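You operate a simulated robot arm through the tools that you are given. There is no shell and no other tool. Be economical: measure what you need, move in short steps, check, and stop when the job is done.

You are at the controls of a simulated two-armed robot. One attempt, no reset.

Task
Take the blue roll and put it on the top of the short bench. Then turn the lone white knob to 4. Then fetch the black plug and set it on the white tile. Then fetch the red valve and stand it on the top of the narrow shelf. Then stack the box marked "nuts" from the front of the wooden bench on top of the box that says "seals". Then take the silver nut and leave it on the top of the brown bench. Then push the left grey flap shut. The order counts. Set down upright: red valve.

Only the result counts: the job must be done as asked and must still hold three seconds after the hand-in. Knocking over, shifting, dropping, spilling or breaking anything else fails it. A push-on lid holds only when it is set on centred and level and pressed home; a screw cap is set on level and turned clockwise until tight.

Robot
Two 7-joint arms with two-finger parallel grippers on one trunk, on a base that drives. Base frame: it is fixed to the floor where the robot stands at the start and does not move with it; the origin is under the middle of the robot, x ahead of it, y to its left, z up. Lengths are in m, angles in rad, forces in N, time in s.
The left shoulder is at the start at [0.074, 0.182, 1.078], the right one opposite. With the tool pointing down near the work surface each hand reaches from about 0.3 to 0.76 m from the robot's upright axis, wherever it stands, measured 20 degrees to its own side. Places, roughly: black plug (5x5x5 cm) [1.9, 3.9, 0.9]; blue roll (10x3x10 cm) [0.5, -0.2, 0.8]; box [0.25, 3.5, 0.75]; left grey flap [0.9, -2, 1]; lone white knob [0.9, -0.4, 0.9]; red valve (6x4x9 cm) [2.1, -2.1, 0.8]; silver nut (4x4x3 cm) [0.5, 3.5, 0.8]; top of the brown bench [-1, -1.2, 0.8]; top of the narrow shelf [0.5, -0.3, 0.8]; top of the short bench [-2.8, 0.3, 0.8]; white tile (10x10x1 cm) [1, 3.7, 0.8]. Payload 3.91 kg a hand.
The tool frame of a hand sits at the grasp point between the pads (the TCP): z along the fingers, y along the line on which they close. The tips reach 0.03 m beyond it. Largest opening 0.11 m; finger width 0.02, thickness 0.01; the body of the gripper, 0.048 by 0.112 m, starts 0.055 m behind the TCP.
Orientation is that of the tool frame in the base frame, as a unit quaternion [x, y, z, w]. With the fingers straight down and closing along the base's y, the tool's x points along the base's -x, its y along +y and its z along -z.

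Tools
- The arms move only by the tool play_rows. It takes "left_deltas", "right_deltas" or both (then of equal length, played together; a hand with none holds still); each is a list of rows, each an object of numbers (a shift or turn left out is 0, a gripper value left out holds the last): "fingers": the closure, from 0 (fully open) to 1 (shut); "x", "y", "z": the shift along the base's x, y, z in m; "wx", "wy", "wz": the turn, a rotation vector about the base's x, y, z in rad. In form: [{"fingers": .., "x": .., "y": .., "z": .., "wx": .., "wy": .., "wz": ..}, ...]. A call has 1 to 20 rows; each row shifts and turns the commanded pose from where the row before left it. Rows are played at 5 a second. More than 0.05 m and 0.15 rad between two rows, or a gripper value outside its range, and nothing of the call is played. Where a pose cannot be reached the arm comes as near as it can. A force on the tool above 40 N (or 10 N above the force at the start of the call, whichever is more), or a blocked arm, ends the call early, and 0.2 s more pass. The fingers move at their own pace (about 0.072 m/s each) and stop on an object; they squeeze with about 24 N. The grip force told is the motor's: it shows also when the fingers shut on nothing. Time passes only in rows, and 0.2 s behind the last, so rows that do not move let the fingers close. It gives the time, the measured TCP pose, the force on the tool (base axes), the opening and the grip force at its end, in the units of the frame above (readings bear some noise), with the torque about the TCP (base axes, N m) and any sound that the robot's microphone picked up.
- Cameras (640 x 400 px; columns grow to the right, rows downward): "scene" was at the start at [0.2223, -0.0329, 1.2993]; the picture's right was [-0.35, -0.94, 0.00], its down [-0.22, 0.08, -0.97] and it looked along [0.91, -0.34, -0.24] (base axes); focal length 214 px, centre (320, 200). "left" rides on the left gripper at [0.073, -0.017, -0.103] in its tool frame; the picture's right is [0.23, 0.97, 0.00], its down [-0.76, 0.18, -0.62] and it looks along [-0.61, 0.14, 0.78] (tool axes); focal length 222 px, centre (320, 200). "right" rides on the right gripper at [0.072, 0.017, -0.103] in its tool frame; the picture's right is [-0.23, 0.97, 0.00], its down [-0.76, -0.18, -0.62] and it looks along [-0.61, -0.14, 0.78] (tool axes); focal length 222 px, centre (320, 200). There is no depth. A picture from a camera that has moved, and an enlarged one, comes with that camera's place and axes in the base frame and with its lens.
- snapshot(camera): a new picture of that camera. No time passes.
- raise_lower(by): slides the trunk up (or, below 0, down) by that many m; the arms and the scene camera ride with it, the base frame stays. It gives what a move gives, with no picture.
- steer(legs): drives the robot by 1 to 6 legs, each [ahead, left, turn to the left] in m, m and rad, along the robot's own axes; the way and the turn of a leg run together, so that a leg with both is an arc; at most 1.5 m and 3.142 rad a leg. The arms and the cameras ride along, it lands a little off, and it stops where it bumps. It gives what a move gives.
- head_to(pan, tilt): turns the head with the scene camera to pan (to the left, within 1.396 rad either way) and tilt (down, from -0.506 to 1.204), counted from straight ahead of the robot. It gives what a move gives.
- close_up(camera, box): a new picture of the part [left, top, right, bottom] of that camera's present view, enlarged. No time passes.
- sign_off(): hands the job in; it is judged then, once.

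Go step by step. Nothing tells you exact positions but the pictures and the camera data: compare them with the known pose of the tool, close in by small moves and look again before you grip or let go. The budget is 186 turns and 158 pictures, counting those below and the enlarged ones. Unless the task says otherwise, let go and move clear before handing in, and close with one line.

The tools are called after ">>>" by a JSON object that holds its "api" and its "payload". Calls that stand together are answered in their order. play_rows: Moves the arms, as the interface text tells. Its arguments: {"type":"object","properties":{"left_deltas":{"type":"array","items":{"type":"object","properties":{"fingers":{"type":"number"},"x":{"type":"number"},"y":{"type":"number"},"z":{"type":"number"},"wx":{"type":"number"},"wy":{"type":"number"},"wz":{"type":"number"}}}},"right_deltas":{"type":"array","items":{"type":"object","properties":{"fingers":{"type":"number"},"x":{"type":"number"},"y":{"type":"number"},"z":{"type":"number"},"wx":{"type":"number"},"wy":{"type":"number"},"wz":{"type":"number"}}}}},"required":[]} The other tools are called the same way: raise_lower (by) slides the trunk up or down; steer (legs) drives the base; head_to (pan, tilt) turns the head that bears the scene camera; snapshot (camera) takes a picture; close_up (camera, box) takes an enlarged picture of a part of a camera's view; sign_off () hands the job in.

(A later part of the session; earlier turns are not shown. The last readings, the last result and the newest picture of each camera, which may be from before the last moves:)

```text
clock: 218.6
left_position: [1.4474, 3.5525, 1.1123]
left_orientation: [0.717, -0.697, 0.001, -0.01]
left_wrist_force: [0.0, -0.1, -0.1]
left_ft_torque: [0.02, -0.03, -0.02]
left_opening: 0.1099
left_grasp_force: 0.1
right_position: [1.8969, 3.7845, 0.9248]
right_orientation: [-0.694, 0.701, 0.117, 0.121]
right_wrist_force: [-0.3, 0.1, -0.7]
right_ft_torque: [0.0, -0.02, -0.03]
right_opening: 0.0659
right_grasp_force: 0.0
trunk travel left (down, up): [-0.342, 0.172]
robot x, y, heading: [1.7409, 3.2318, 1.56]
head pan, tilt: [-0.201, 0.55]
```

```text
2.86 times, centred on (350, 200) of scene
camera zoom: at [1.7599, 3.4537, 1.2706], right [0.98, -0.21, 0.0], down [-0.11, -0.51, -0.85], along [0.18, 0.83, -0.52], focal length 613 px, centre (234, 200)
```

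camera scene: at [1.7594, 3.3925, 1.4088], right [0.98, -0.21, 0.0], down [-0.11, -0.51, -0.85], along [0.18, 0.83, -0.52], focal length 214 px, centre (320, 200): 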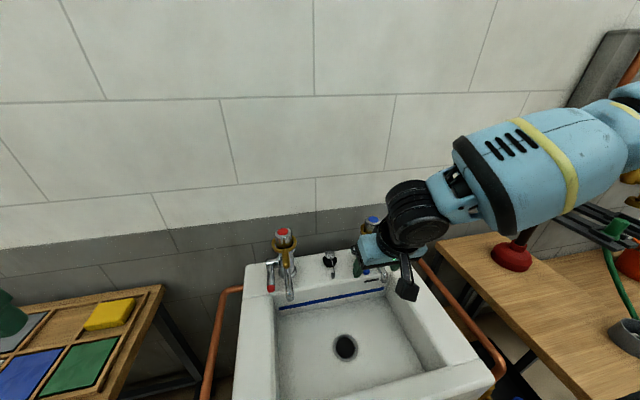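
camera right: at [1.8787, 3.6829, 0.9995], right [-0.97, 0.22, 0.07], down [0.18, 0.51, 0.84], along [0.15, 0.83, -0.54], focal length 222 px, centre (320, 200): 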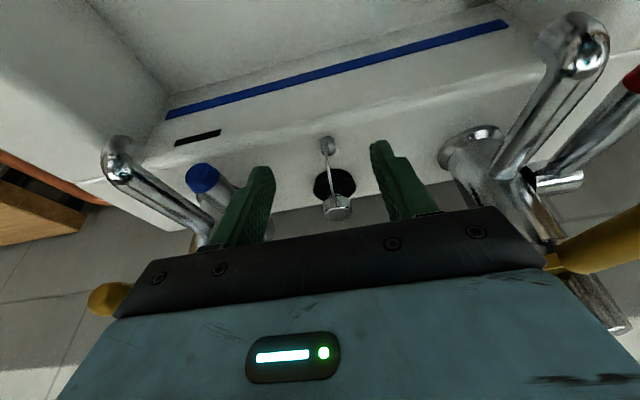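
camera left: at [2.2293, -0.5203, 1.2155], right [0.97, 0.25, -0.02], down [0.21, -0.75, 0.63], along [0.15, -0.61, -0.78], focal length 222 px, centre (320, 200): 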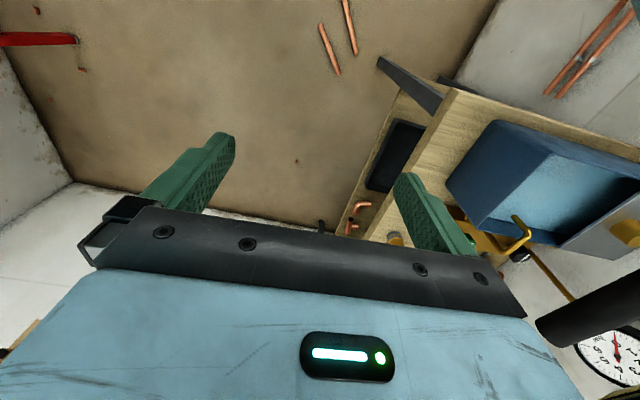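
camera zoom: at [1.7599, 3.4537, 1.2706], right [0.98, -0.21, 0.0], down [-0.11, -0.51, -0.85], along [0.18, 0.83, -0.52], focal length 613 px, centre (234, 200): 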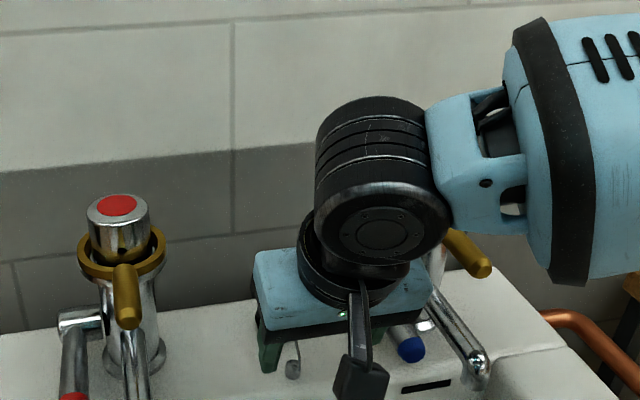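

Good, within reach and aligned. I'll continue forward to the plug.

>>> {"api": "play_rows", "payload": {"right_deltas": [{"x": 0.001, "y": 0.04}, {"y": 0.04}, {"y": 0.03}, {}, {}]}}

>>> {"api": "snapshot", "payload": {"camera": "right"}}

```text
clock: 219.8
left_position: [1.4467, 3.5533, 1.1139]
left_orientation: [0.717, -0.697, 0.001, -0.009]
left_wrist_force: [-0.5, 0.3, -0.3]
left_ft_torque: [0.0, -0.01, -0.01]
left_opening: 0.1102
left_grasp_force: 0.1
right_position: [1.9209, 3.859, 0.9172]
right_orientation: [-0.694, 0.7, 0.117, 0.121]
right_wrist_force: [-0.1, -0.1, 0.1]
right_ft_torque: [-0.04, 0.01, 0.0]
right_opening: 0.066
right_grasp_force: 0.0
right hand out of reach, approached as far as the arm can: row 2, 3
trunk travel left (down, up): [-0.342, 0.172]
robot x, y, heading: [1.7399, 3.2321, 1.557]
head pan, tilt: [-0.201, 0.55]
```

```text
74 pictures are left
camera right: at [1.9006, 3.7567, 0.9917], right [-0.97, 0.22, 0.07], down [0.18, 0.51, 0.84], along [0.15, 0.83, -0.54], focal length 222 px, centre (320, 200)
```

right: 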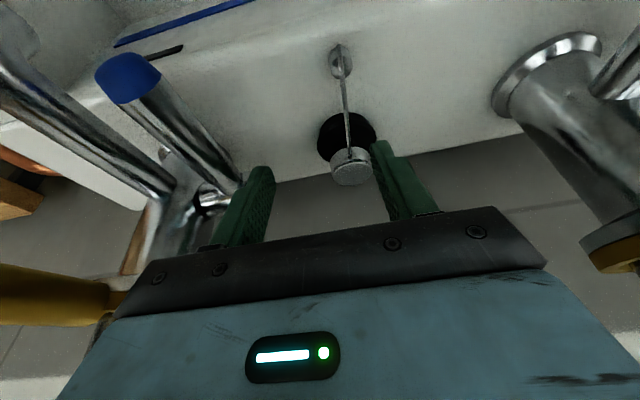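

Still 4 cm short; a steeper forward tilt will add reach without touching the taps. I'll back off, tilt 0.26 rad more, and go forward again.

>>> {"api": "play_rows", "payload": {"right_deltas": [{"y": -0.04}, {"y": -0.03, "x": -0.0225}, {"wx": 0.13}, {"wx": 0.13}, {"y": 0.035}, {"y": 0.035}, {"y": 0.025}, {}, {}]}}

>>> {"api": "snapshot", "payload": {"camera": "right"}}

```text
clock: 221.8
left_position: [1.4472, 3.5539, 1.1139]
left_orientation: [0.717, -0.697, 0.001, -0.011]
left_wrist_force: [-0.4, 1.0, -0.4]
left_ft_torque: [-0.01, 0.01, 0.02]
left_opening: 0.1099
left_grasp_force: 0.1
right_position: [1.9006, 3.8772, 0.9149]
right_orientation: [-0.672, 0.679, 0.208, 0.209]
right_wrist_force: [-0.2, 1.4, -0.1]
right_ft_torque: [0.01, 0.02, 0.0]
right_opening: 0.0661
right_grasp_force: 0.1
right hand out of reach, approached as far as the arm can: row 7
trunk travel left (down, up): [-0.342, 0.172]
robot x, y, heading: [1.7398, 3.2319, 1.556]
head pan, tilt: [-0.201, 0.55]
```

```text
73 pictures are left
camera right: at [1.8814, 3.7587, 0.9613], right [-0.97, 0.2, 0.13], down [0.18, 0.28, 0.94], along [0.15, 0.94, -0.3], focal length 222 px, centre (320, 200)
```

right: 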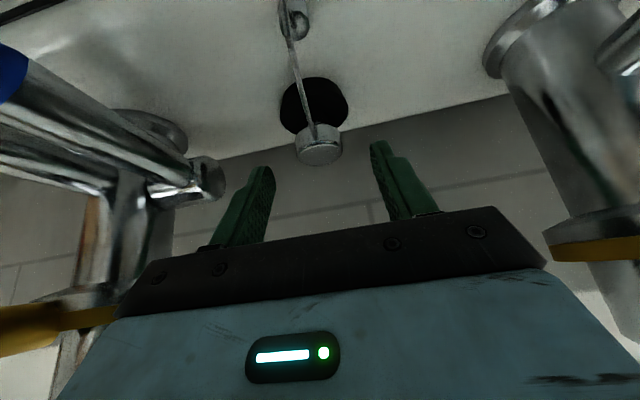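

Almost there. I'll lower around the plug and move the last bit forward.

>>> {"api": "play_rows", "payload": {"right_deltas": [{"x": -0.002, "z": -0.02}, {"y": 0.012, "z": -0.01}, {"y": 0.01, "z": -0.01}, {}, {}]}}

>>> {"api": "snapshot", "payload": {"camera": "right"}}

>>> {"api": "close_up", "payload": {"camera": "scene", "box": [260, 150, 420, 260]}}

```text
clock: 223.0
left_position: [1.4472, 3.5526, 1.1122]
left_orientation: [0.717, -0.697, 0.001, -0.01]
left_wrist_force: [0.5, 0.4, -0.7]
left_ft_torque: [0.03, -0.04, -0.03]
left_opening: 0.11
left_grasp_force: 0.0
right_position: [1.9064, 3.8866, 0.8851]
right_orientation: [-0.673, 0.679, 0.208, 0.209]
right_wrist_force: [-0.3, 0.3, 0.8]
right_ft_torque: [0.04, 0.0, 0.03]
right_opening: 0.0662
right_grasp_force: 0.1
right hand out of reach, approached as far as the arm can: row 2, 3
trunk travel left (down, up): [-0.342, 0.172]
robot x, y, heading: [1.7376, 3.2278, 1.559]
head pan, tilt: [-0.201, 0.55]
```

```text
72 pictures are left
camera right: at [1.8881, 3.7694, 0.9315], right [-0.97, 0.2, 0.13], down [0.18, 0.28, 0.94], along [0.15, 0.94, -0.3], focal length 222 px, centre (320, 200)
```

right: 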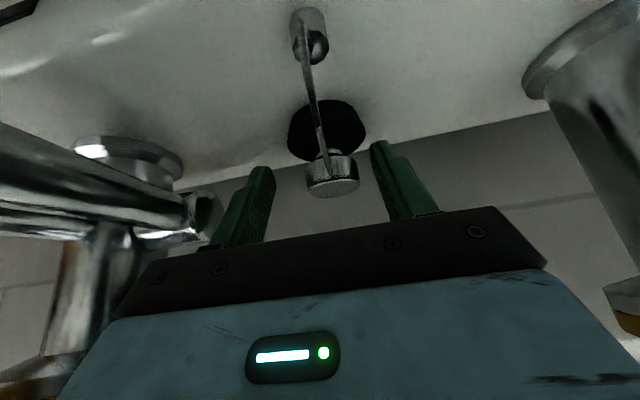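

```text
3.64 times, centred on (340, 205) of scene
camera zoom: at [1.7599, 3.4535, 1.2707], right [0.98, -0.21, 0.0], down [-0.11, -0.51, -0.85], along [0.18, 0.83, -0.52], focal length 780 px, centre (247, 182)
```

zoom: 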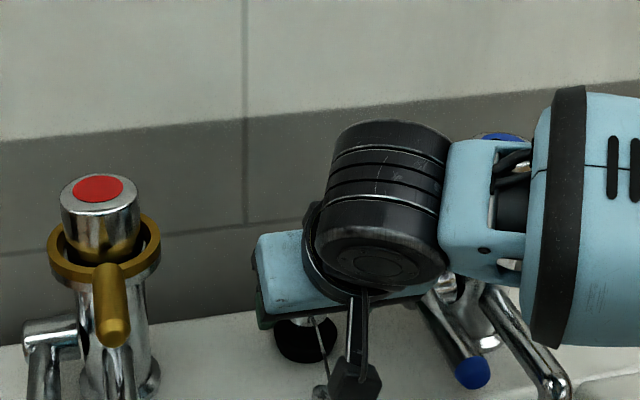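

The fingers flank the plug's stud. I'll nudge left to centre and lower slightly before closing.

>>> {"api": "play_rows", "payload": {"right_deltas": [{"x": -0.007, "y": -0.003}, {"z": -0.01}, {}, {}]}}

>>> {"api": "snapshot", "payload": {"camera": "right"}}

```text
clock: 224.0
left_position: [1.447, 3.5543, 1.1127]
left_orientation: [0.717, -0.697, 0.001, -0.01]
left_wrist_force: [-0.4, -0.6, 0.0]
left_ft_torque: [0.0, -0.04, 0.01]
left_opening: 0.1099
left_grasp_force: 0.0
right_position: [1.9066, 3.8868, 0.8753]
right_orientation: [-0.672, 0.679, 0.207, 0.209]
right_wrist_force: [0.3, 0.8, 0.0]
right_ft_torque: [0.01, 0.0, 0.0]
right_opening: 0.0661
right_grasp_force: 0.1
right hand out of reach, approached as far as the arm can: row 1
trunk travel left (down, up): [-0.342, 0.172]
robot x, y, heading: [1.7426, 3.228, 1.559]
head pan, tilt: [-0.201, 0.55]
```

```text
70 pictures are left
camera right: at [1.888, 3.7694, 0.9215], right [-0.97, 0.2, 0.13], down [0.18, 0.28, 0.94], along [0.15, 0.94, -0.3], focal length 222 px, centre (320, 200)
```

right: 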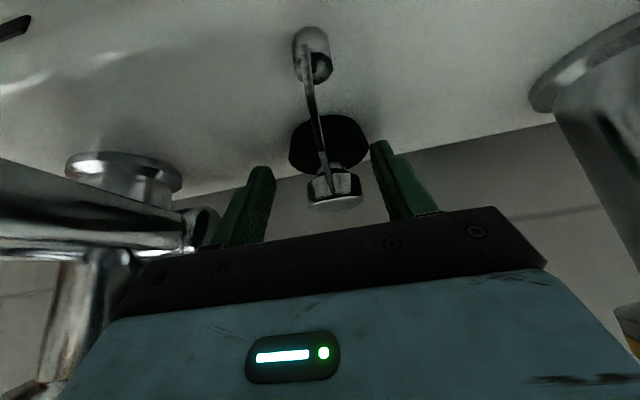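

I'll shift the base a few mm left and forward instead, carrying the hand with it.

>>> {"api": "steer", "payload": {"legs": [[0.006, 0.008, 0]]}}

>>> {"api": "play_rows", "payload": {"right_deltas": [{"z": -0.008}, {}]}}

>>> {"api": "snapshot", "payload": {"camera": "right"}}

```text
clock: 224.8
left_position: [1.4399, 3.5603, 1.1126]
left_orientation: [0.717, -0.697, 0.001, -0.01]
left_wrist_force: [0.2, -0.2, -0.4]
left_ft_torque: [0.01, 0.01, 0.0]
left_opening: 0.1103
left_grasp_force: 0.0
right_position: [1.8995, 3.8918, 0.8746]
right_orientation: [-0.672, 0.679, 0.208, 0.21]
right_wrist_force: [0.7, -0.6, 0.5]
right_ft_torque: [-0.02, 0.04, 0.0]
right_opening: 0.066
right_grasp_force: 0.1
trunk travel left (down, up): [-0.342, 0.172]
robot x, y, heading: [1.7295, 3.2354, 1.561]
head pan, tilt: [-0.201, 0.55]
```

```text
clock: 225.4
left_position: [1.4394, 3.5588, 1.1134]
left_orientation: [0.717, -0.697, 0.001, -0.011]
left_wrist_force: [-0.8, 0.4, 0.0]
left_ft_torque: [0.0, 0.02, 0.01]
left_opening: 0.1098
left_grasp_force: 0.1
right_position: [1.9, 3.8926, 0.8703]
right_orientation: [-0.671, 0.679, 0.209, 0.211]
right_wrist_force: [-0.5, -1.6, 11.5]
right_ft_torque: [0.06, -0.37, -0.11]
right_opening: 0.0656
right_grasp_force: 0.0
trunk travel left (down, up): [-0.342, 0.172]
robot x, y, heading: [1.7305, 3.2369, 1.558]
head pan, tilt: [-0.201, 0.55]
```

```text
69 pictures are left
camera right: at [1.8811, 3.7753, 0.9159], right [-0.97, 0.2, 0.13], down [0.18, 0.27, 0.94], along [0.15, 0.94, -0.3], focal length 222 px, centre (320, 200)
```

right: 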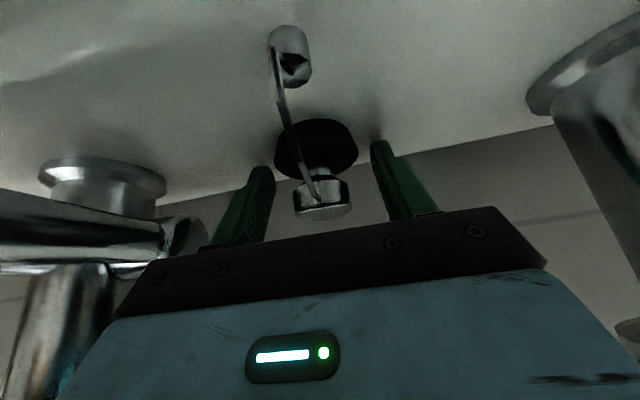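

The fingertips touch the rim on both sides of the plug. I'll lift 3 mm and close.

>>> {"api": "play_rows", "payload": {"right_deltas": [{"z": 0.003}, {"fingers": 1}, {}, {}, {}]}}

>>> {"api": "snapshot", "payload": {"camera": "right"}}

```text
clock: 226.6
left_position: [1.4385, 3.5592, 1.1135]
left_orientation: [0.717, -0.697, 0.001, -0.009]
left_wrist_force: [0.7, -0.9, 0.3]
left_ft_torque: [0.0, -0.03, -0.02]
left_opening: 0.1101
left_grasp_force: 0.0
right_position: [1.8988, 3.8931, 0.871]
right_orientation: [-0.672, 0.68, 0.208, 0.208]
right_wrist_force: [-0.1, -0.2, -0.2]
right_ft_torque: [0.03, 0.01, 0.02]
right_opening: 0.0483
right_grasp_force: 23.8
trunk travel left (down, up): [-0.342, 0.172]
robot x, y, heading: [1.7312, 3.2376, 1.56]
head pan, tilt: [-0.201, 0.55]
```

```text
68 pictures are left
camera right: at [1.8802, 3.7751, 0.9167], right [-0.97, 0.2, 0.13], down [0.18, 0.28, 0.94], along [0.15, 0.94, -0.31], focal length 222 px, centre (320, 200)
```

right: 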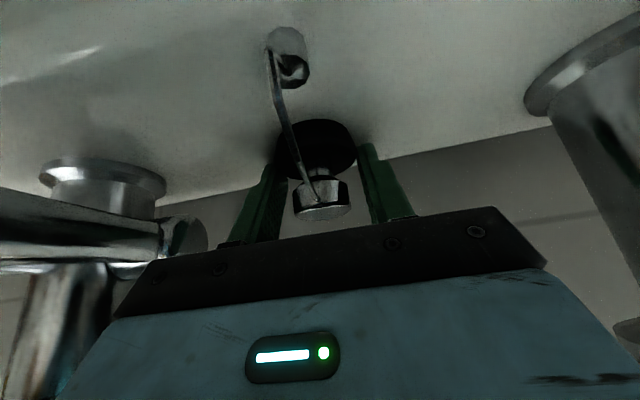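

The disc is gripped at 4.8 cm. I'll lift straight up and then draw back over the basin.

>>> {"api": "play_rows", "payload": {"right_deltas": [{"z": 0.02}, {"z": 0.02}, {"z": 0.02, "y": -0.01}, {"y": -0.04, "z": 0.01}, {"y": -0.04}, {"y": -0.04}, {}]}}

>>> {"api": "snapshot", "payload": {"camera": "right"}}

>>> {"api": "snapshot", "payload": {"camera": "scene"}}

```text
clock: 228.2
left_position: [1.4404, 3.5605, 1.1135]
left_orientation: [0.716, -0.698, 0.001, -0.011]
left_wrist_force: [-0.3, 0.5, 0.4]
left_ft_torque: [-0.02, 0.0, 0.01]
left_opening: 0.11
left_grasp_force: 0.1
right_position: [1.8991, 3.7627, 0.9401]
right_orientation: [-0.672, 0.68, 0.207, 0.208]
right_wrist_force: [0.2, 0.6, -0.7]
right_ft_torque: [-0.03, 0.0, 0.0]
right_opening: 0.0485
right_grasp_force: 24.1
trunk travel left (down, up): [-0.342, 0.172]
robot x, y, heading: [1.7314, 3.2378, 1.56]
head pan, tilt: [-0.201, 0.55]
```

```text
67 pictures are left
camera right: at [1.8805, 3.645, 0.9855], right [-0.97, 0.2, 0.13], down [0.18, 0.28, 0.94], along [0.15, 0.94, -0.31], focal length 222 px, centre (320, 200)
```

right: 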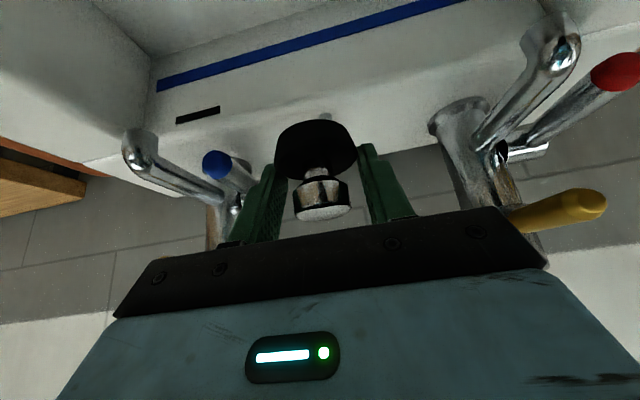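

```text
66 pictures are left
camera scene: at [1.7523, 3.4601, 1.2705], right [0.98, -0.21, 0.0], down [-0.11, -0.51, -0.85], along [0.18, 0.83, -0.52], focal length 214 px, centre (320, 200)
```

scene: 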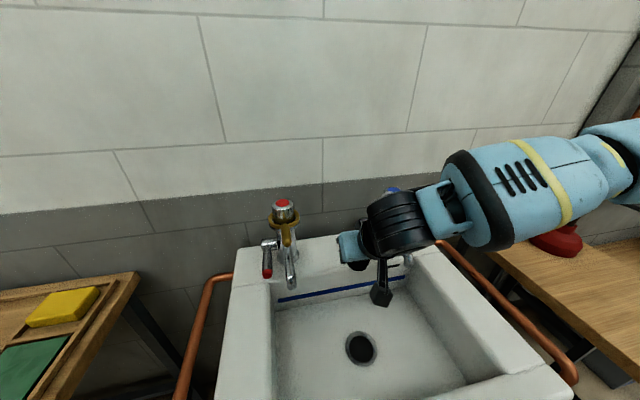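

The plug is held upright. I'll raise it, back away and move left towards the bench with the tile.

>>> {"api": "play_rows", "payload": {"right_deltas": [{"z": 0.04}, {"y": -0.04, "z": 0.03}, {"y": -0.04, "z": 0.03}, {"y": -0.04}, {"y": -0.04}, {}]}}

>>> {"api": "steer", "payload": {"legs": [[-0.4, 0, 0], [0, 0.92, 0], [0.15, 0, 0.01]]}}

>>> {"api": "head_to", "payload": {"pan": 0.0, "tilt": 0.6}}

>>> {"api": "snapshot", "payload": {"camera": "scene"}}

```text
clock: 229.6
left_position: [1.4397, 3.5597, 1.1131]
left_orientation: [0.716, -0.698, 0.001, -0.009]
left_wrist_force: [-0.1, -0.2, -0.2]
left_ft_torque: [-0.02, 0.01, -0.04]
left_opening: 0.1101
left_grasp_force: 0.0
right_position: [1.8919, 3.6178, 1.0496]
right_orientation: [-0.672, 0.68, 0.206, 0.208]
right_wrist_force: [-0.3, -0.3, -1.0]
right_ft_torque: [-0.02, 0.01, 0.01]
right_opening: 0.0484
right_grasp_force: 24.4
right hand out of reach, approached as far as the arm can: row 5
trunk travel left (down, up): [-0.342, 0.172]
robot x, y, heading: [1.7325, 3.2373, 1.561]
head pan, tilt: [-0.201, 0.55]
```

```text
clock: 241.2
left_position: [0.5064, 3.3256, 1.1122]
left_orientation: [0.716, -0.698, 0.0, -0.01]
left_wrist_force: [-0.3, -0.4, -0.2]
left_ft_torque: [-0.03, -0.01, 0.02]
left_opening: 0.1101
left_grasp_force: 0.0
right_position: [0.9604, 3.3833, 1.0503]
right_orientation: [-0.671, 0.681, 0.206, 0.209]
right_wrist_force: [1.2, 0.1, -0.5]
right_ft_torque: [-0.04, -0.01, 0.01]
right_opening: 0.0482
right_grasp_force: 23.7
trunk travel left (down, up): [-0.342, 0.172]
robot x, y, heading: [0.7988, 3.0005, 1.562]
head pan, tilt: [-0.201, 0.55]
```

```text
clock: 241.9
left_position: [0.5063, 3.3248, 1.1136]
left_orientation: [0.716, -0.698, 0.001, -0.011]
left_wrist_force: [0.2, -0.1, 0.2]
left_ft_torque: [-0.01, -0.03, 0.03]
left_opening: 0.1103
left_grasp_force: 0.0
right_position: [0.9593, 3.3818, 1.0506]
right_orientation: [-0.671, 0.681, 0.206, 0.209]
right_wrist_force: [-0.7, -0.3, -1.0]
right_ft_torque: [0.0, -0.01, 0.01]
right_opening: 0.0483
right_grasp_force: 24.1
trunk travel left (down, up): [-0.342, 0.172]
robot x, y, heading: [0.7984, 3.0007, 1.56]
head pan, tilt: [0.0, 0.6]
```

```text
65 pictures are left
camera scene: at [0.8016, 3.2248, 1.2662], right [1.0, -0.01, 0.0], down [-0.01, -0.56, -0.83], along [0.01, 0.83, -0.56], focal length 214 px, centre (320, 200)
```

scene: 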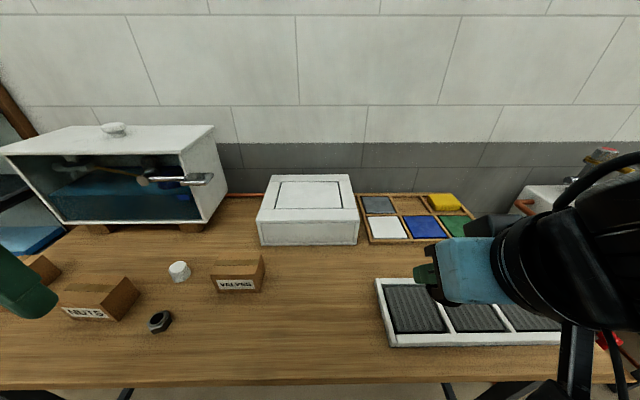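

I can see the tile tray, the NUTS and VALVES boxes, the silver nut and another box behind the left hand. The white tile is at about (1.02, 3.745). I'll creep forward 8 cm and carry the plug over it.

>>> {"api": "steer", "payload": {"legs": [[0.08, 0, 0.008]]}}

>>> {"api": "play_rows", "payload": {"right_deltas": [{"x": 0.02, "y": 0.03}, {"x": 0.02, "y": 0.04}, {"x": 0.015, "y": 0.04, "z": -0.02}, {"y": 0.04, "z": -0.02}, {"y": 0.04, "z": -0.02}, {"y": 0.04, "z": -0.02}, {"y": 0.03, "z": -0.02}, {}]}}

>>> {"api": "snapshot", "payload": {"camera": "right"}}

>>> {"api": "snapshot", "payload": {"camera": "scene"}}

```text
clock: 243.0
left_position: [0.5051, 3.4021, 1.1121]
left_orientation: [0.719, -0.694, 0.002, -0.01]
left_wrist_force: [0.2, 0.0, -0.5]
left_ft_torque: [-0.02, 0.02, 0.0]
left_opening: 0.1098
left_grasp_force: 0.1
right_position: [0.9565, 3.4628, 1.0505]
right_orientation: [-0.675, 0.677, 0.207, 0.208]
right_wrist_force: [0.4, -0.7, 0.0]
right_ft_torque: [-0.03, -0.01, 0.05]
right_opening: 0.0479
right_grasp_force: 23.4
trunk travel left (down, up): [-0.342, 0.172]
robot x, y, heading: [0.8001, 3.0825, 1.569]
head pan, tilt: [0.0, 0.6]
```

```text
clock: 244.8
left_position: [0.5035, 3.4005, 1.1133]
left_orientation: [0.719, -0.695, 0.001, -0.011]
left_wrist_force: [0.9, -0.8, -1.1]
left_ft_torque: [-0.01, 0.01, -0.03]
left_opening: 0.11
left_grasp_force: 0.0
right_position: [1.0111, 3.7221, 0.9503]
right_orientation: [-0.675, 0.676, 0.208, 0.209]
right_wrist_force: [-0.2, 0.9, -0.9]
right_ft_torque: [-0.03, 0.01, 0.01]
right_opening: 0.0484
right_grasp_force: 24.2
trunk travel left (down, up): [-0.342, 0.172]
robot x, y, heading: [0.7988, 3.0843, 1.563]
head pan, tilt: [0.0, 0.6]
```

```text
64 pictures are left
camera right: at [0.9921, 3.6049, 0.9972], right [-0.97, 0.19, 0.13], down [0.18, 0.28, 0.94], along [0.14, 0.94, -0.31], focal length 222 px, centre (320, 200)
```

right: 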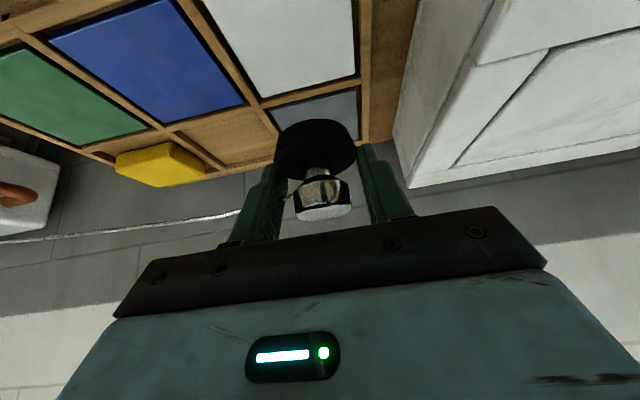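

```text
63 pictures are left
camera scene: at [0.7998, 3.3032, 1.2663], right [1.0, 0.0, 0.0], down [0.0, -0.56, -0.83], along [0.0, 0.83, -0.56], focal length 214 px, centre (320, 200)
```

scene: 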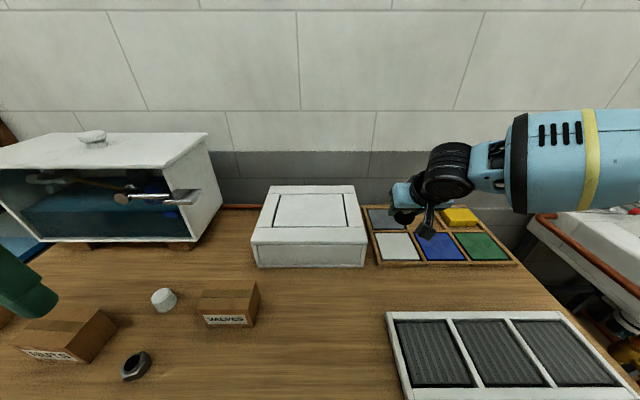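

The tile centre is confirmed at (1.018, 3.745). I'll align and lower until close.

>>> {"api": "play_rows", "payload": {"right_deltas": [{"x": 0.006, "y": 0.016, "z": -0.02}, {"z": -0.03}, {"z": -0.03}, {"z": -0.015}, {}]}}

>>> {"api": "close_up", "payload": {"camera": "scene", "box": [350, 180, 530, 280]}}

>>> {"api": "snapshot", "payload": {"camera": "right"}}

```text
clock: 246.0
left_position: [0.5036, 3.4016, 1.1131]
left_orientation: [0.719, -0.695, 0.001, -0.01]
left_wrist_force: [0.2, -0.1, 0.5]
left_ft_torque: [0.03, 0.01, 0.0]
left_opening: 0.1103
left_grasp_force: 0.2
right_position: [1.0171, 3.7384, 0.8561]
right_orientation: [-0.675, 0.677, 0.208, 0.209]
right_wrist_force: [0.0, -1.1, -0.6]
right_ft_torque: [0.02, 0.0, 0.02]
right_opening: 0.0481
right_grasp_force: 23.4
trunk travel left (down, up): [-0.342, 0.172]
robot x, y, heading: [0.7978, 3.081, 1.564]
head pan, tilt: [0.0, 0.6]
```

```text
3.56 times, centred on (440, 230) of scene
camera zoom: at [0.7999, 3.3039, 1.2662], right [1.0, 0.0, 0.0], down [0.0, -0.56, -0.83], along [0.0, 0.83, -0.56], focal length 763 px, centre (-107, 93)
```

zoom: 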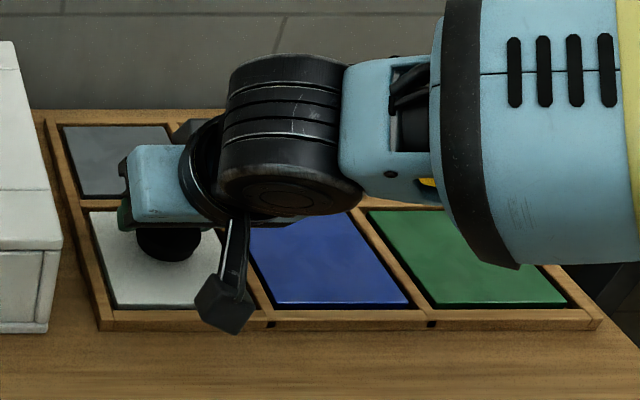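

```text
61 pictures are left
camera right: at [0.9986, 3.6211, 0.902], right [-0.97, 0.19, 0.13], down [0.18, 0.28, 0.94], along [0.14, 0.94, -0.31], focal length 222 px, centre (320, 200)
```

right: 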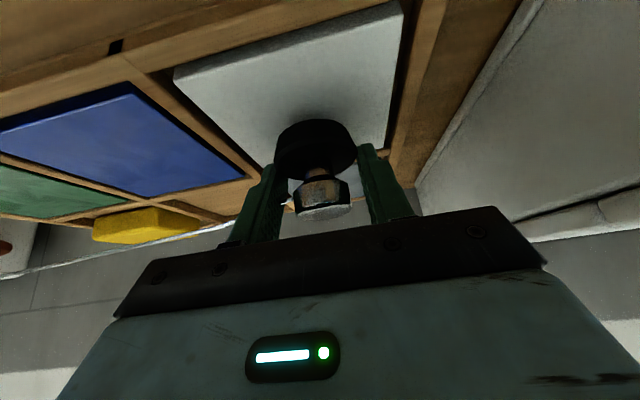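

Centred over the white tile. I'll creep down to contact.

>>> {"api": "play_rows", "payload": {"right_deltas": [{"z": -0.008}, {"z": -0.004}, {"z": -0.003}, {}]}}

```text
clock: 247.0
left_position: [0.5042, 3.3993, 1.1137]
left_orientation: [0.719, -0.695, 0.0, -0.01]
left_wrist_force: [-0.8, 0.4, 0.3]
left_ft_torque: [0.0, -0.01, -0.01]
left_opening: 0.1102
left_grasp_force: 0.2
right_position: [1.0179, 3.7382, 0.8441]
right_orientation: [-0.673, 0.677, 0.21, 0.211]
right_wrist_force: [3.4, -0.7, 20.8]
right_ft_torque: [-0.16, 0.31, 0.03]
right_opening: 0.048
right_grasp_force: 24.6
trunk travel left (down, up): [-0.342, 0.172]
robot x, y, heading: [0.7968, 3.0845, 1.568]
head pan, tilt: [0.0, 0.6]
```

Contact at z≈0.844. I'll ease up 2 mm, open, and withdraw up and back along the finger direction.

>>> {"api": "play_rows", "payload": {"right_deltas": [{"z": 0.003}, {"fingers": 0.6}, {"fingers": 0.35}, {}, {}, {"z": 0.03, "y": -0.01}, {"z": 0.035, "y": -0.02}, {"z": 0.04}, {}]}}

>>> {"api": "snapshot", "payload": {"camera": "right"}}

```text
clock: 249.0
left_position: [0.5037, 3.4025, 1.1136]
left_orientation: [0.719, -0.695, 0.001, -0.01]
left_wrist_force: [0.2, 0.1, 0.0]
left_ft_torque: [0.0, 0.01, -0.03]
left_opening: 0.1099
left_grasp_force: 0.0
right_position: [1.0188, 3.7058, 0.9473]
right_orientation: [-0.675, 0.677, 0.207, 0.208]
right_wrist_force: [0.0, 0.4, 0.2]
right_ft_torque: [-0.02, 0.02, 0.0]
right_opening: 0.0716
right_grasp_force: 0.0
trunk travel left (down, up): [-0.342, 0.172]
robot x, y, heading: [0.796, 3.0819, 1.567]
head pan, tilt: [0.0, 0.6]
```

```text
60 pictures are left
camera right: at [0.9998, 3.5886, 0.9937], right [-0.97, 0.19, 0.13], down [0.18, 0.28, 0.94], along [0.14, 0.94, -0.31], focal length 222 px, centre (320, 200)
```

right: 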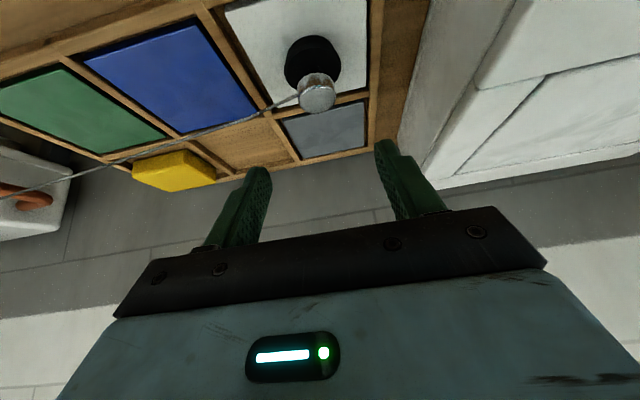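

The plug sits on the white tile (its chain hangs loosely to the sink). The order now needs the red valve at (2.1, -2.1); the bay's back wall is at y≈-1.7, so that place lies beyond it, reached round the west side. I'll withdraw, straighten the hand, and drive west.

>>> {"api": "play_rows", "payload": {"right_deltas": [{"z": 0.04, "y": -0.02}, {"y": -0.045, "z": 0.02}, {"y": -0.045, "fingers": 0}, {"y": -0.04, "wx": -0.14}, {"y": -0.04, "wx": -0.14}, {"y": -0.03, "wx": -0.14}, {"y": -0.03, "wx": -0.14}, {"wx": -0.04, "y": -0.02}, {}]}}

>>> {"api": "steer", "payload": {"legs": [[-0.6, 0, 0], [0, 0, 2.3], [1.5, 0, 0], [1.5, 0, 0]]}}

>>> {"api": "head_to", "payload": {"pan": 0.3, "tilt": 0.35}}

>>> {"api": "snapshot", "payload": {"camera": "scene"}}

```text
clock: 251.0
left_position: [0.5037, 3.4017, 1.1133]
left_orientation: [0.719, -0.694, 0.001, -0.011]
left_wrist_force: [0.4, 0.6, -0.4]
left_ft_torque: [-0.01, -0.03, -0.01]
left_opening: 0.11
left_grasp_force: 0.0
right_position: [1.0183, 3.4384, 1.01]
right_orientation: [-0.707, 0.708, -0.002, -0.001]
right_wrist_force: [0.0, 0.0, -0.9]
right_ft_torque: [0.01, -0.01, 0.0]
right_opening: 0.11
right_grasp_force: 0.1
trunk travel left (down, up): [-0.342, 0.172]
robot x, y, heading: [0.7978, 3.0819, 1.563]
head pan, tilt: [0.0, 0.6]
```

```text
clock: 273.8
left_position: [-1.6047, 0.1691, 1.1131]
left_orientation: [0.94, 0.341, -0.009, -0.005]
left_wrist_force: [0.0, -0.1, 0.6]
left_ft_torque: [0.01, -0.01, 0.02]
left_opening: 0.1101
left_grasp_force: 0.0
right_position: [-1.9504, 0.5506, 1.0108]
right_orientation: [0.946, 0.324, 0.002, -0.001]
right_wrist_force: [0.0, -0.7, 0.5]
right_ft_torque: [0.01, 0.0, 0.01]
right_opening: 0.1098
right_grasp_force: 0.0
trunk travel left (down, up): [-0.342, 0.172]
robot x, y, heading: [-1.5388, 0.6002, -2.479]
head pan, tilt: [0.0, 0.6]
```

```text
clock: 274.6
left_position: [-1.6046, 0.1695, 1.1125]
left_orientation: [0.94, 0.341, -0.009, -0.005]
left_wrist_force: [0.0, 0.1, -0.5]
left_ft_torque: [0.01, 0.0, 0.0]
left_opening: 0.1101
left_grasp_force: 0.0
right_position: [-1.9505, 0.5508, 1.0108]
right_orientation: [0.946, 0.324, 0.001, -0.002]
right_wrist_force: [0.3, -0.1, 0.4]
right_ft_torque: [0.01, 0.03, 0.0]
right_opening: 0.11
right_grasp_force: 0.0
trunk travel left (down, up): [-0.342, 0.172]
robot x, y, heading: [-1.5317, 0.5999, -2.484]
head pan, tilt: [0.3, 0.351]
```

```text
59 pictures are left
camera scene: at [-1.6929, 0.4388, 1.2889], right [-0.82, 0.57, 0.0], down [0.2, 0.28, -0.94], along [-0.54, -0.77, -0.34], focal length 214 px, centre (320, 200)
```

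scene: 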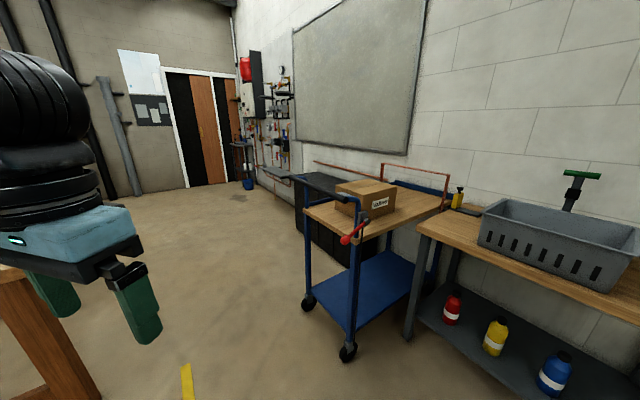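

The corridor south is open between the brown bench (left) and the blue cart (right). I'll turn to face -y and drive down it.

>>> {"api": "steer", "payload": {"legs": [[0, 0, 0.91], [0.5, -0.22, 0], [1.5, 0, 0], [0.6, 0, 0]]}}

>>> {"api": "head_to", "payload": {"pan": 1.2, "tilt": 0.35}}

>>> {"api": "snapshot", "payload": {"camera": "scene"}}

```text
clock: 290.0
left_position: [-1.4781, -2.298, 1.1139]
left_orientation: [0.696, 0.718, -0.009, -0.001]
left_wrist_force: [-0.3, -0.2, -0.3]
left_ft_torque: [0.03, 0.0, 0.03]
left_opening: 0.1099
left_grasp_force: 0.1
right_position: [-1.9921, -2.3358, 1.0118]
right_orientation: [0.708, 0.706, 0.001, -0.002]
right_wrist_force: [-0.2, 0.0, 0.2]
right_ft_torque: [0.0, -0.02, 0.01]
right_opening: 0.1102
right_grasp_force: 0.2
trunk travel left (down, up): [-0.342, 0.172]
robot x, y, heading: [-1.7713, -1.9777, -1.57]
head pan, tilt: [0.3, 0.351]
```

```text
clock: 291.2
left_position: [-1.4785, -2.297, 1.1133]
left_orientation: [0.695, 0.719, -0.01, -0.001]
left_wrist_force: [-0.3, 0.1, -1.2]
left_ft_torque: [-0.01, 0.01, -0.04]
left_opening: 0.1098
left_grasp_force: 0.1
right_position: [-1.992, -2.3353, 1.0095]
right_orientation: [0.708, 0.706, 0.001, -0.002]
right_wrist_force: [-0.1, 0.5, 0.1]
right_ft_torque: [0.0, 0.0, 0.01]
right_opening: 0.1099
right_grasp_force: 0.0
trunk travel left (down, up): [-0.342, 0.172]
robot x, y, heading: [-1.7745, -1.9754, -1.572]
head pan, tilt: [1.201, 0.351]
```

```text
58 pictures are left
camera scene: at [-1.6852, -2.1469, 1.2889], right [-0.37, -0.93, 0.0], down [-0.32, 0.13, -0.94], along [0.87, -0.34, -0.34], focal length 214 px, centre (320, 200)
```

scene: 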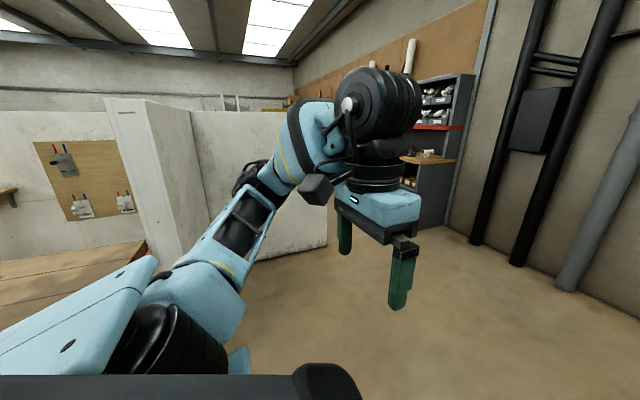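

I'll turn left to look east behind the partition.

>>> {"api": "steer", "payload": {"legs": [[0.35, 0, 0], [0, 0, 1.57]]}}

>>> {"api": "head_to", "payload": {"pan": 0.05, "tilt": 0.35}}

>>> {"api": "snapshot", "payload": {"camera": "scene"}}

```text
clock: 297.4
left_position: [-1.4663, -2.0296, 1.1138]
left_orientation: [-0.034, 0.999, -0.007, 0.007]
left_wrist_force: [-0.5, 0.4, 0.3]
left_ft_torque: [-0.02, 0.0, -0.03]
left_opening: 0.1095
left_grasp_force: 0.1
right_position: [-1.4092, -2.5411, 1.0105]
right_orientation: [-0.016, 1.0, -0.001, -0.001]
right_wrist_force: [0.7, 0.0, 0.6]
right_ft_torque: [0.01, 0.01, -0.01]
right_opening: 0.11
right_grasp_force: 0.1
trunk travel left (down, up): [-0.342, 0.172]
robot x, y, heading: [-1.7751, -2.3349, 0.032]
head pan, tilt: [1.201, 0.351]
```

```text
clock: 298.8
left_position: [-1.4642, -2.0279, 1.1127]
left_orientation: [-0.035, 0.999, -0.007, 0.007]
left_wrist_force: [-0.2, 0.3, 0.3]
left_ft_torque: [0.01, 0.0, 0.01]
left_opening: 0.1102
left_grasp_force: 0.1
right_position: [-1.411, -2.5413, 1.0098]
right_orientation: [-0.015, 1.0, 0.0, -0.001]
right_wrist_force: [0.5, -0.2, 0.2]
right_ft_torque: [0.0, -0.02, 0.01]
right_opening: 0.1099
right_grasp_force: 0.2
trunk travel left (down, up): [-0.342, 0.172]
robot x, y, heading: [-1.7736, -2.3355, 0.032]
head pan, tilt: [0.051, 0.351]
```

```text
57 pictures are left
camera scene: at [-1.5464, -2.3227, 1.2889], right [0.08, -1.0, 0.0], down [-0.34, -0.03, -0.94], along [0.94, 0.08, -0.34], focal length 214 px, centre (320, 200)
```

scene: 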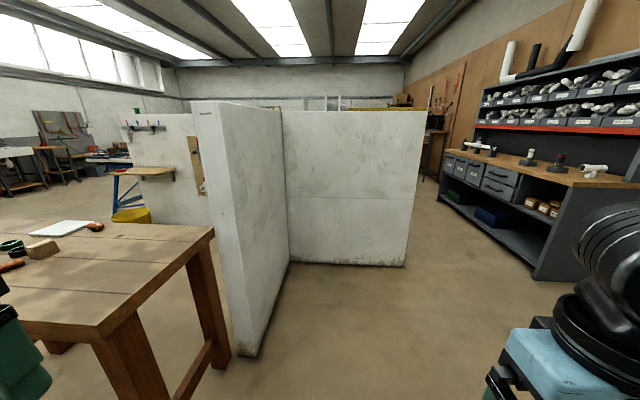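

A second bay lies further east beyond the white wall at x≈0.25 (ending at y≈-3.0); the passage runs between it and the workbench at y≈-4.1. I'll drive to the passage.

>>> {"api": "steer", "payload": {"legs": [[0, 0, -0.66], [1.0, 0, 0], [0.85, 0, 0], [0, 0, 0.63]]}}

>>> {"api": "head_to", "payload": {"pan": 0.2, "tilt": 0.4}}

>>> {"api": "snapshot", "payload": {"camera": "scene"}}

```text
clock: 311.6
left_position: [0.0453, -3.1264, 1.1142]
left_orientation: [-0.02, 1.0, -0.007, 0.007]
left_wrist_force: [0.2, 0.1, 0.7]
left_ft_torque: [0.03, 0.03, 0.02]
left_opening: 0.1103
left_grasp_force: 0.1
right_position: [0.0844, -3.6407, 1.0116]
right_orientation: [0.0, 1.0, 0.0, -0.003]
right_wrist_force: [1.0, 0.1, 0.2]
right_ft_torque: [0.01, -0.02, -0.02]
right_opening: 0.1098
right_grasp_force: 0.1
trunk travel left (down, up): [-0.342, 0.172]
robot x, y, heading: [-0.2716, -3.4234, 0.003]
head pan, tilt: [0.051, 0.351]
```

```text
clock: 312.3
left_position: [0.0448, -3.1266, 1.114]
left_orientation: [-0.019, 1.0, -0.007, 0.006]
left_wrist_force: [0.2, -0.5, 0.2]
left_ft_torque: [-0.01, -0.01, -0.01]
left_opening: 0.1099
left_grasp_force: 0.0
right_position: [0.0849, -3.6392, 1.0102]
right_orientation: [0.0, 1.0, 0.0, -0.002]
right_wrist_force: [-0.1, 0.6, -0.1]
right_ft_torque: [-0.03, 0.0, -0.01]
right_opening: 0.1101
right_grasp_force: 0.1
trunk travel left (down, up): [-0.342, 0.172]
robot x, y, heading: [-0.276, -3.4244, 0.003]
head pan, tilt: [0.201, 0.4]
```

```text
56 pictures are left
camera scene: at [-0.0473, -3.4032, 1.2844], right [0.2, -0.98, 0.0], down [-0.38, -0.08, -0.92], along [0.9, 0.18, -0.39], focal length 214 px, centre (320, 200)
```

scene: 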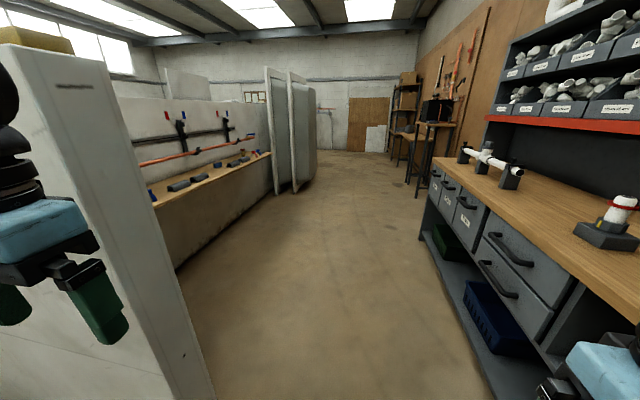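

I'll drive on 1.0 m along the passage and look left into that bay.

>>> {"api": "steer", "payload": {"legs": [[1.3, 0, 0]]}}

>>> {"api": "head_to", "payload": {"pan": 1.25, "tilt": 0.35}}

>>> {"api": "snapshot", "payload": {"camera": "scene"}}

```text
clock: 314.5
left_position: [0.2052, -3.124, 1.1158]
left_orientation: [-0.026, 0.999, -0.001, 0.024]
left_wrist_force: [0.4, -0.1, 0.2]
left_ft_torque: [-0.02, -0.03, -0.04]
left_opening: 0.1096
left_grasp_force: 0.0
right_position: [0.2666, -3.6403, 1.0142]
right_orientation: [-0.011, 1.0, 0.002, 0.005]
right_wrist_force: [-0.4, -0.3, 0.2]
right_ft_torque: [0.0, 0.02, -0.07]
right_opening: 0.1101
right_grasp_force: 0.1
trunk travel left (down, up): [-0.342, 0.172]
robot x, y, heading: [-0.0809, -3.4222, 0.024]
head pan, tilt: [0.201, 0.4]
stopped in leg 1: the robot was blocked; the commanded pose is now the measured one
```

```text
clock: 315.8
left_position: [0.206, -3.1252, 1.1181]
left_orientation: [-0.023, 0.999, 0.0, 0.025]
left_wrist_force: [-0.2, 0.2, 0.6]
left_ft_torque: [0.01, -0.02, 0.02]
left_opening: 0.11
left_grasp_force: 0.0
right_position: [0.2636, -3.6396, 1.0156]
right_orientation: [-0.009, 1.0, 0.002, 0.008]
right_wrist_force: [0.9, 0.8, -0.2]
right_ft_torque: [0.0, 0.0, -0.02]
right_opening: 0.11
right_grasp_force: 0.0
trunk travel left (down, up): [-0.342, 0.172]
robot x, y, heading: [-0.0802, -3.4195, 0.015]
head pan, tilt: [1.25, 0.351]
```

```text
55 pictures are left
camera scene: at [0.061, -3.3381, 1.292], right [0.95, -0.3, 0.02], down [-0.09, -0.32, -0.94], along [0.29, 0.9, -0.33], focal length 214 px, centre (320, 200)
```

scene: 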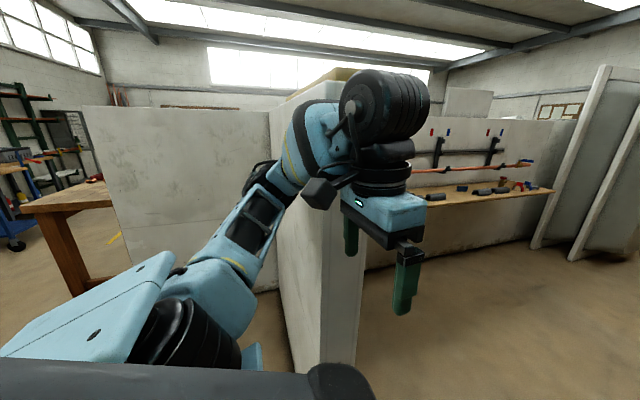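

The left arm touched the wall's end. I'll back off a little, shift right and go on.

>>> {"api": "steer", "payload": {"legs": [[-0.12, 0, 0], [0, -0.2, -0.015], [1.35, 0, 0]]}}

>>> {"api": "head_to", "payload": {"pan": 1.0, "tilt": 0.35}}

>>> {"api": "snapshot", "payload": {"camera": "scene"}}

```text
clock: 325.4
left_position: [1.4665, -3.3304, 1.1104]
left_orientation: [-0.014, 1.0, -0.003, 0.011]
left_wrist_force: [-0.6, -0.4, 0.0]
left_ft_torque: [0.0, -0.04, -0.04]
left_opening: 0.1099
left_grasp_force: 0.1
right_position: [1.5115, -3.8468, 1.0104]
right_orientation: [0.001, 1.0, -0.001, -0.002]
right_wrist_force: [0.0, 0.1, 0.4]
right_ft_torque: [0.01, -0.01, 0.01]
right_opening: 0.1099
right_grasp_force: 0.1
trunk travel left (down, up): [-0.342, 0.172]
robot x, y, heading: [1.1523, -3.6282, -0.006]
head pan, tilt: [1.25, 0.351]
```

```text
clock: 326.1
left_position: [1.4677, -3.3304, 1.1088]
left_orientation: [-0.014, 1.0, -0.004, 0.012]
left_wrist_force: [0.0, 0.1, 0.0]
left_ft_torque: [-0.03, 0.01, -0.01]
left_opening: 0.11
left_grasp_force: 0.0
right_position: [1.5126, -3.8465, 1.0099]
right_orientation: [0.002, 1.0, 0.0, -0.001]
right_wrist_force: [0.1, -0.2, -0.1]
right_ft_torque: [0.02, 0.01, -0.04]
right_opening: 0.1099
right_grasp_force: 0.1
trunk travel left (down, up): [-0.342, 0.172]
robot x, y, heading: [1.1527, -3.628, -0.001]
head pan, tilt: [1.0, 0.351]
```

```text
54 pictures are left
camera scene: at [1.3408, -3.5499, 1.289], right [0.84, -0.54, 0.0], down [-0.19, -0.29, -0.94], along [0.51, 0.79, -0.34], focal length 214 px, centre (320, 200)
```

scene: 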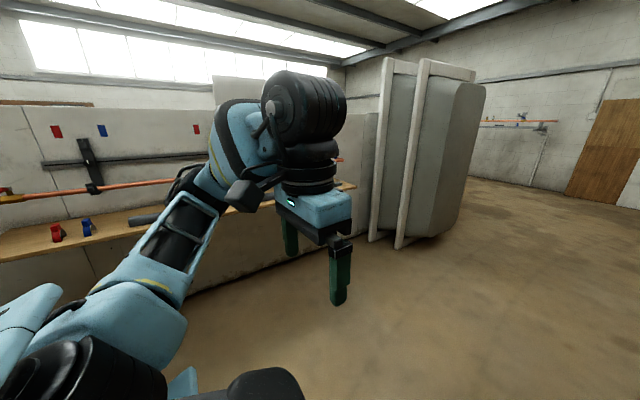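

I'll turn to face the bay's wall.

>>> {"api": "steer", "payload": {"legs": [[0.35, 0.25, 0], [0, 0, 1.57]]}}

>>> {"api": "head_to", "payload": {"pan": 0.0, "tilt": 0.4}}

>>> {"api": "snapshot", "payload": {"camera": "scene"}}

```text
clock: 332.8
left_position: [1.2038, -3.0694, 1.1102]
left_orientation: [0.718, -0.696, -0.005, -0.01]
left_wrist_force: [1.0, 0.1, -0.7]
left_ft_torque: [-0.02, 0.01, -0.05]
left_opening: 0.1098
left_grasp_force: 0.1
right_position: [1.7192, -3.0213, 1.0101]
right_orientation: [0.708, -0.706, 0.001, 0.0]
right_wrist_force: [0.3, 0.1, 0.0]
right_ft_torque: [0.0, 0.03, -0.02]
right_opening: 0.11
right_grasp_force: 0.2
trunk travel left (down, up): [-0.342, 0.172]
robot x, y, heading: [1.5028, -3.3852, 1.576]
head pan, tilt: [1.0, 0.351]
```

```text
clock: 334.1
left_position: [1.2034, -3.0697, 1.1099]
left_orientation: [0.718, -0.696, -0.006, -0.011]
left_wrist_force: [0.2, 0.1, 0.4]
left_ft_torque: [0.02, -0.03, -0.03]
left_opening: 0.1097
left_grasp_force: 0.1
right_position: [1.7205, -3.0215, 1.0101]
right_orientation: [0.708, -0.706, 0.001, 0.0]
right_wrist_force: [0.6, 0.9, 0.8]
right_ft_torque: [0.01, -0.01, 0.01]
right_opening: 0.1099
right_grasp_force: 0.0
trunk travel left (down, up): [-0.342, 0.172]
robot x, y, heading: [1.5042, -3.3779, 1.567]
head pan, tilt: [0.0, 0.4]
```

```text
53 pictures are left
camera scene: at [1.5023, -3.1529, 1.2844], right [1.0, 0.0, 0.0], down [0.0, -0.39, -0.92], along [0.0, 0.92, -0.39], focal length 214 px, centre (320, 200)
```

scene: 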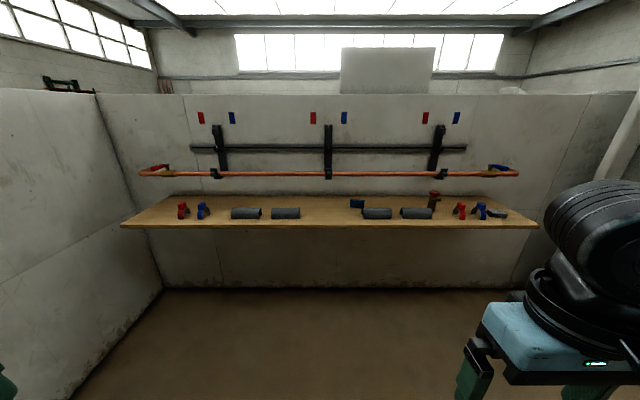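

The red valve is at about (2.1, -2.1) on the long shelf, px (434,198), and three grey brackets hold a pipe. I'll enlarge both areas.

>>> {"api": "close_up", "payload": {"camera": "scene", "box": [340, 170, 540, 240]}}

>>> {"api": "close_up", "payload": {"camera": "scene", "box": [130, 100, 350, 240]}}

```text
3.20 times, centred on (440, 205) of scene
camera zoom: at [1.5023, -3.1529, 1.2844], right [1.0, 0.0, 0.0], down [0.0, -0.39, -0.92], along [0.0, 0.92, -0.39], focal length 686 px, centre (-64, 184)
```

zoom: 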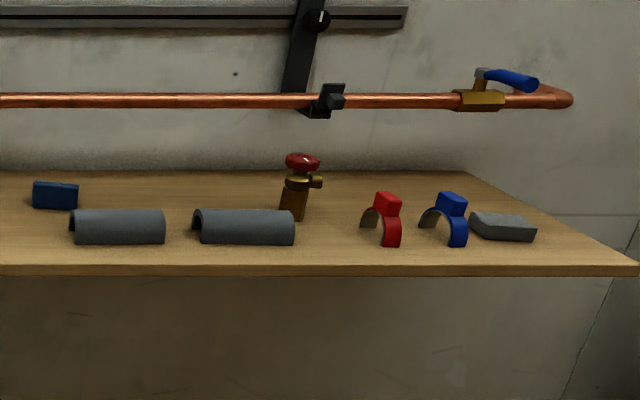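

```text
2.86 times, centred on (240, 170) of scene
camera zoom: at [1.5023, -3.1529, 1.2844], right [1.0, 0.0, 0.0], down [0.0, -0.39, -0.92], along [0.0, 0.92, -0.39], focal length 613 px, centre (549, 286)
```

zoom: 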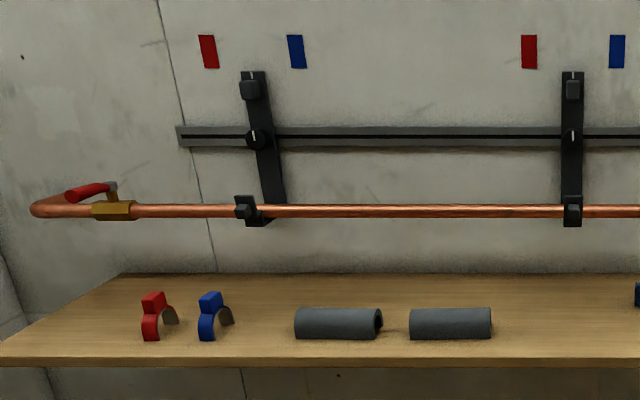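

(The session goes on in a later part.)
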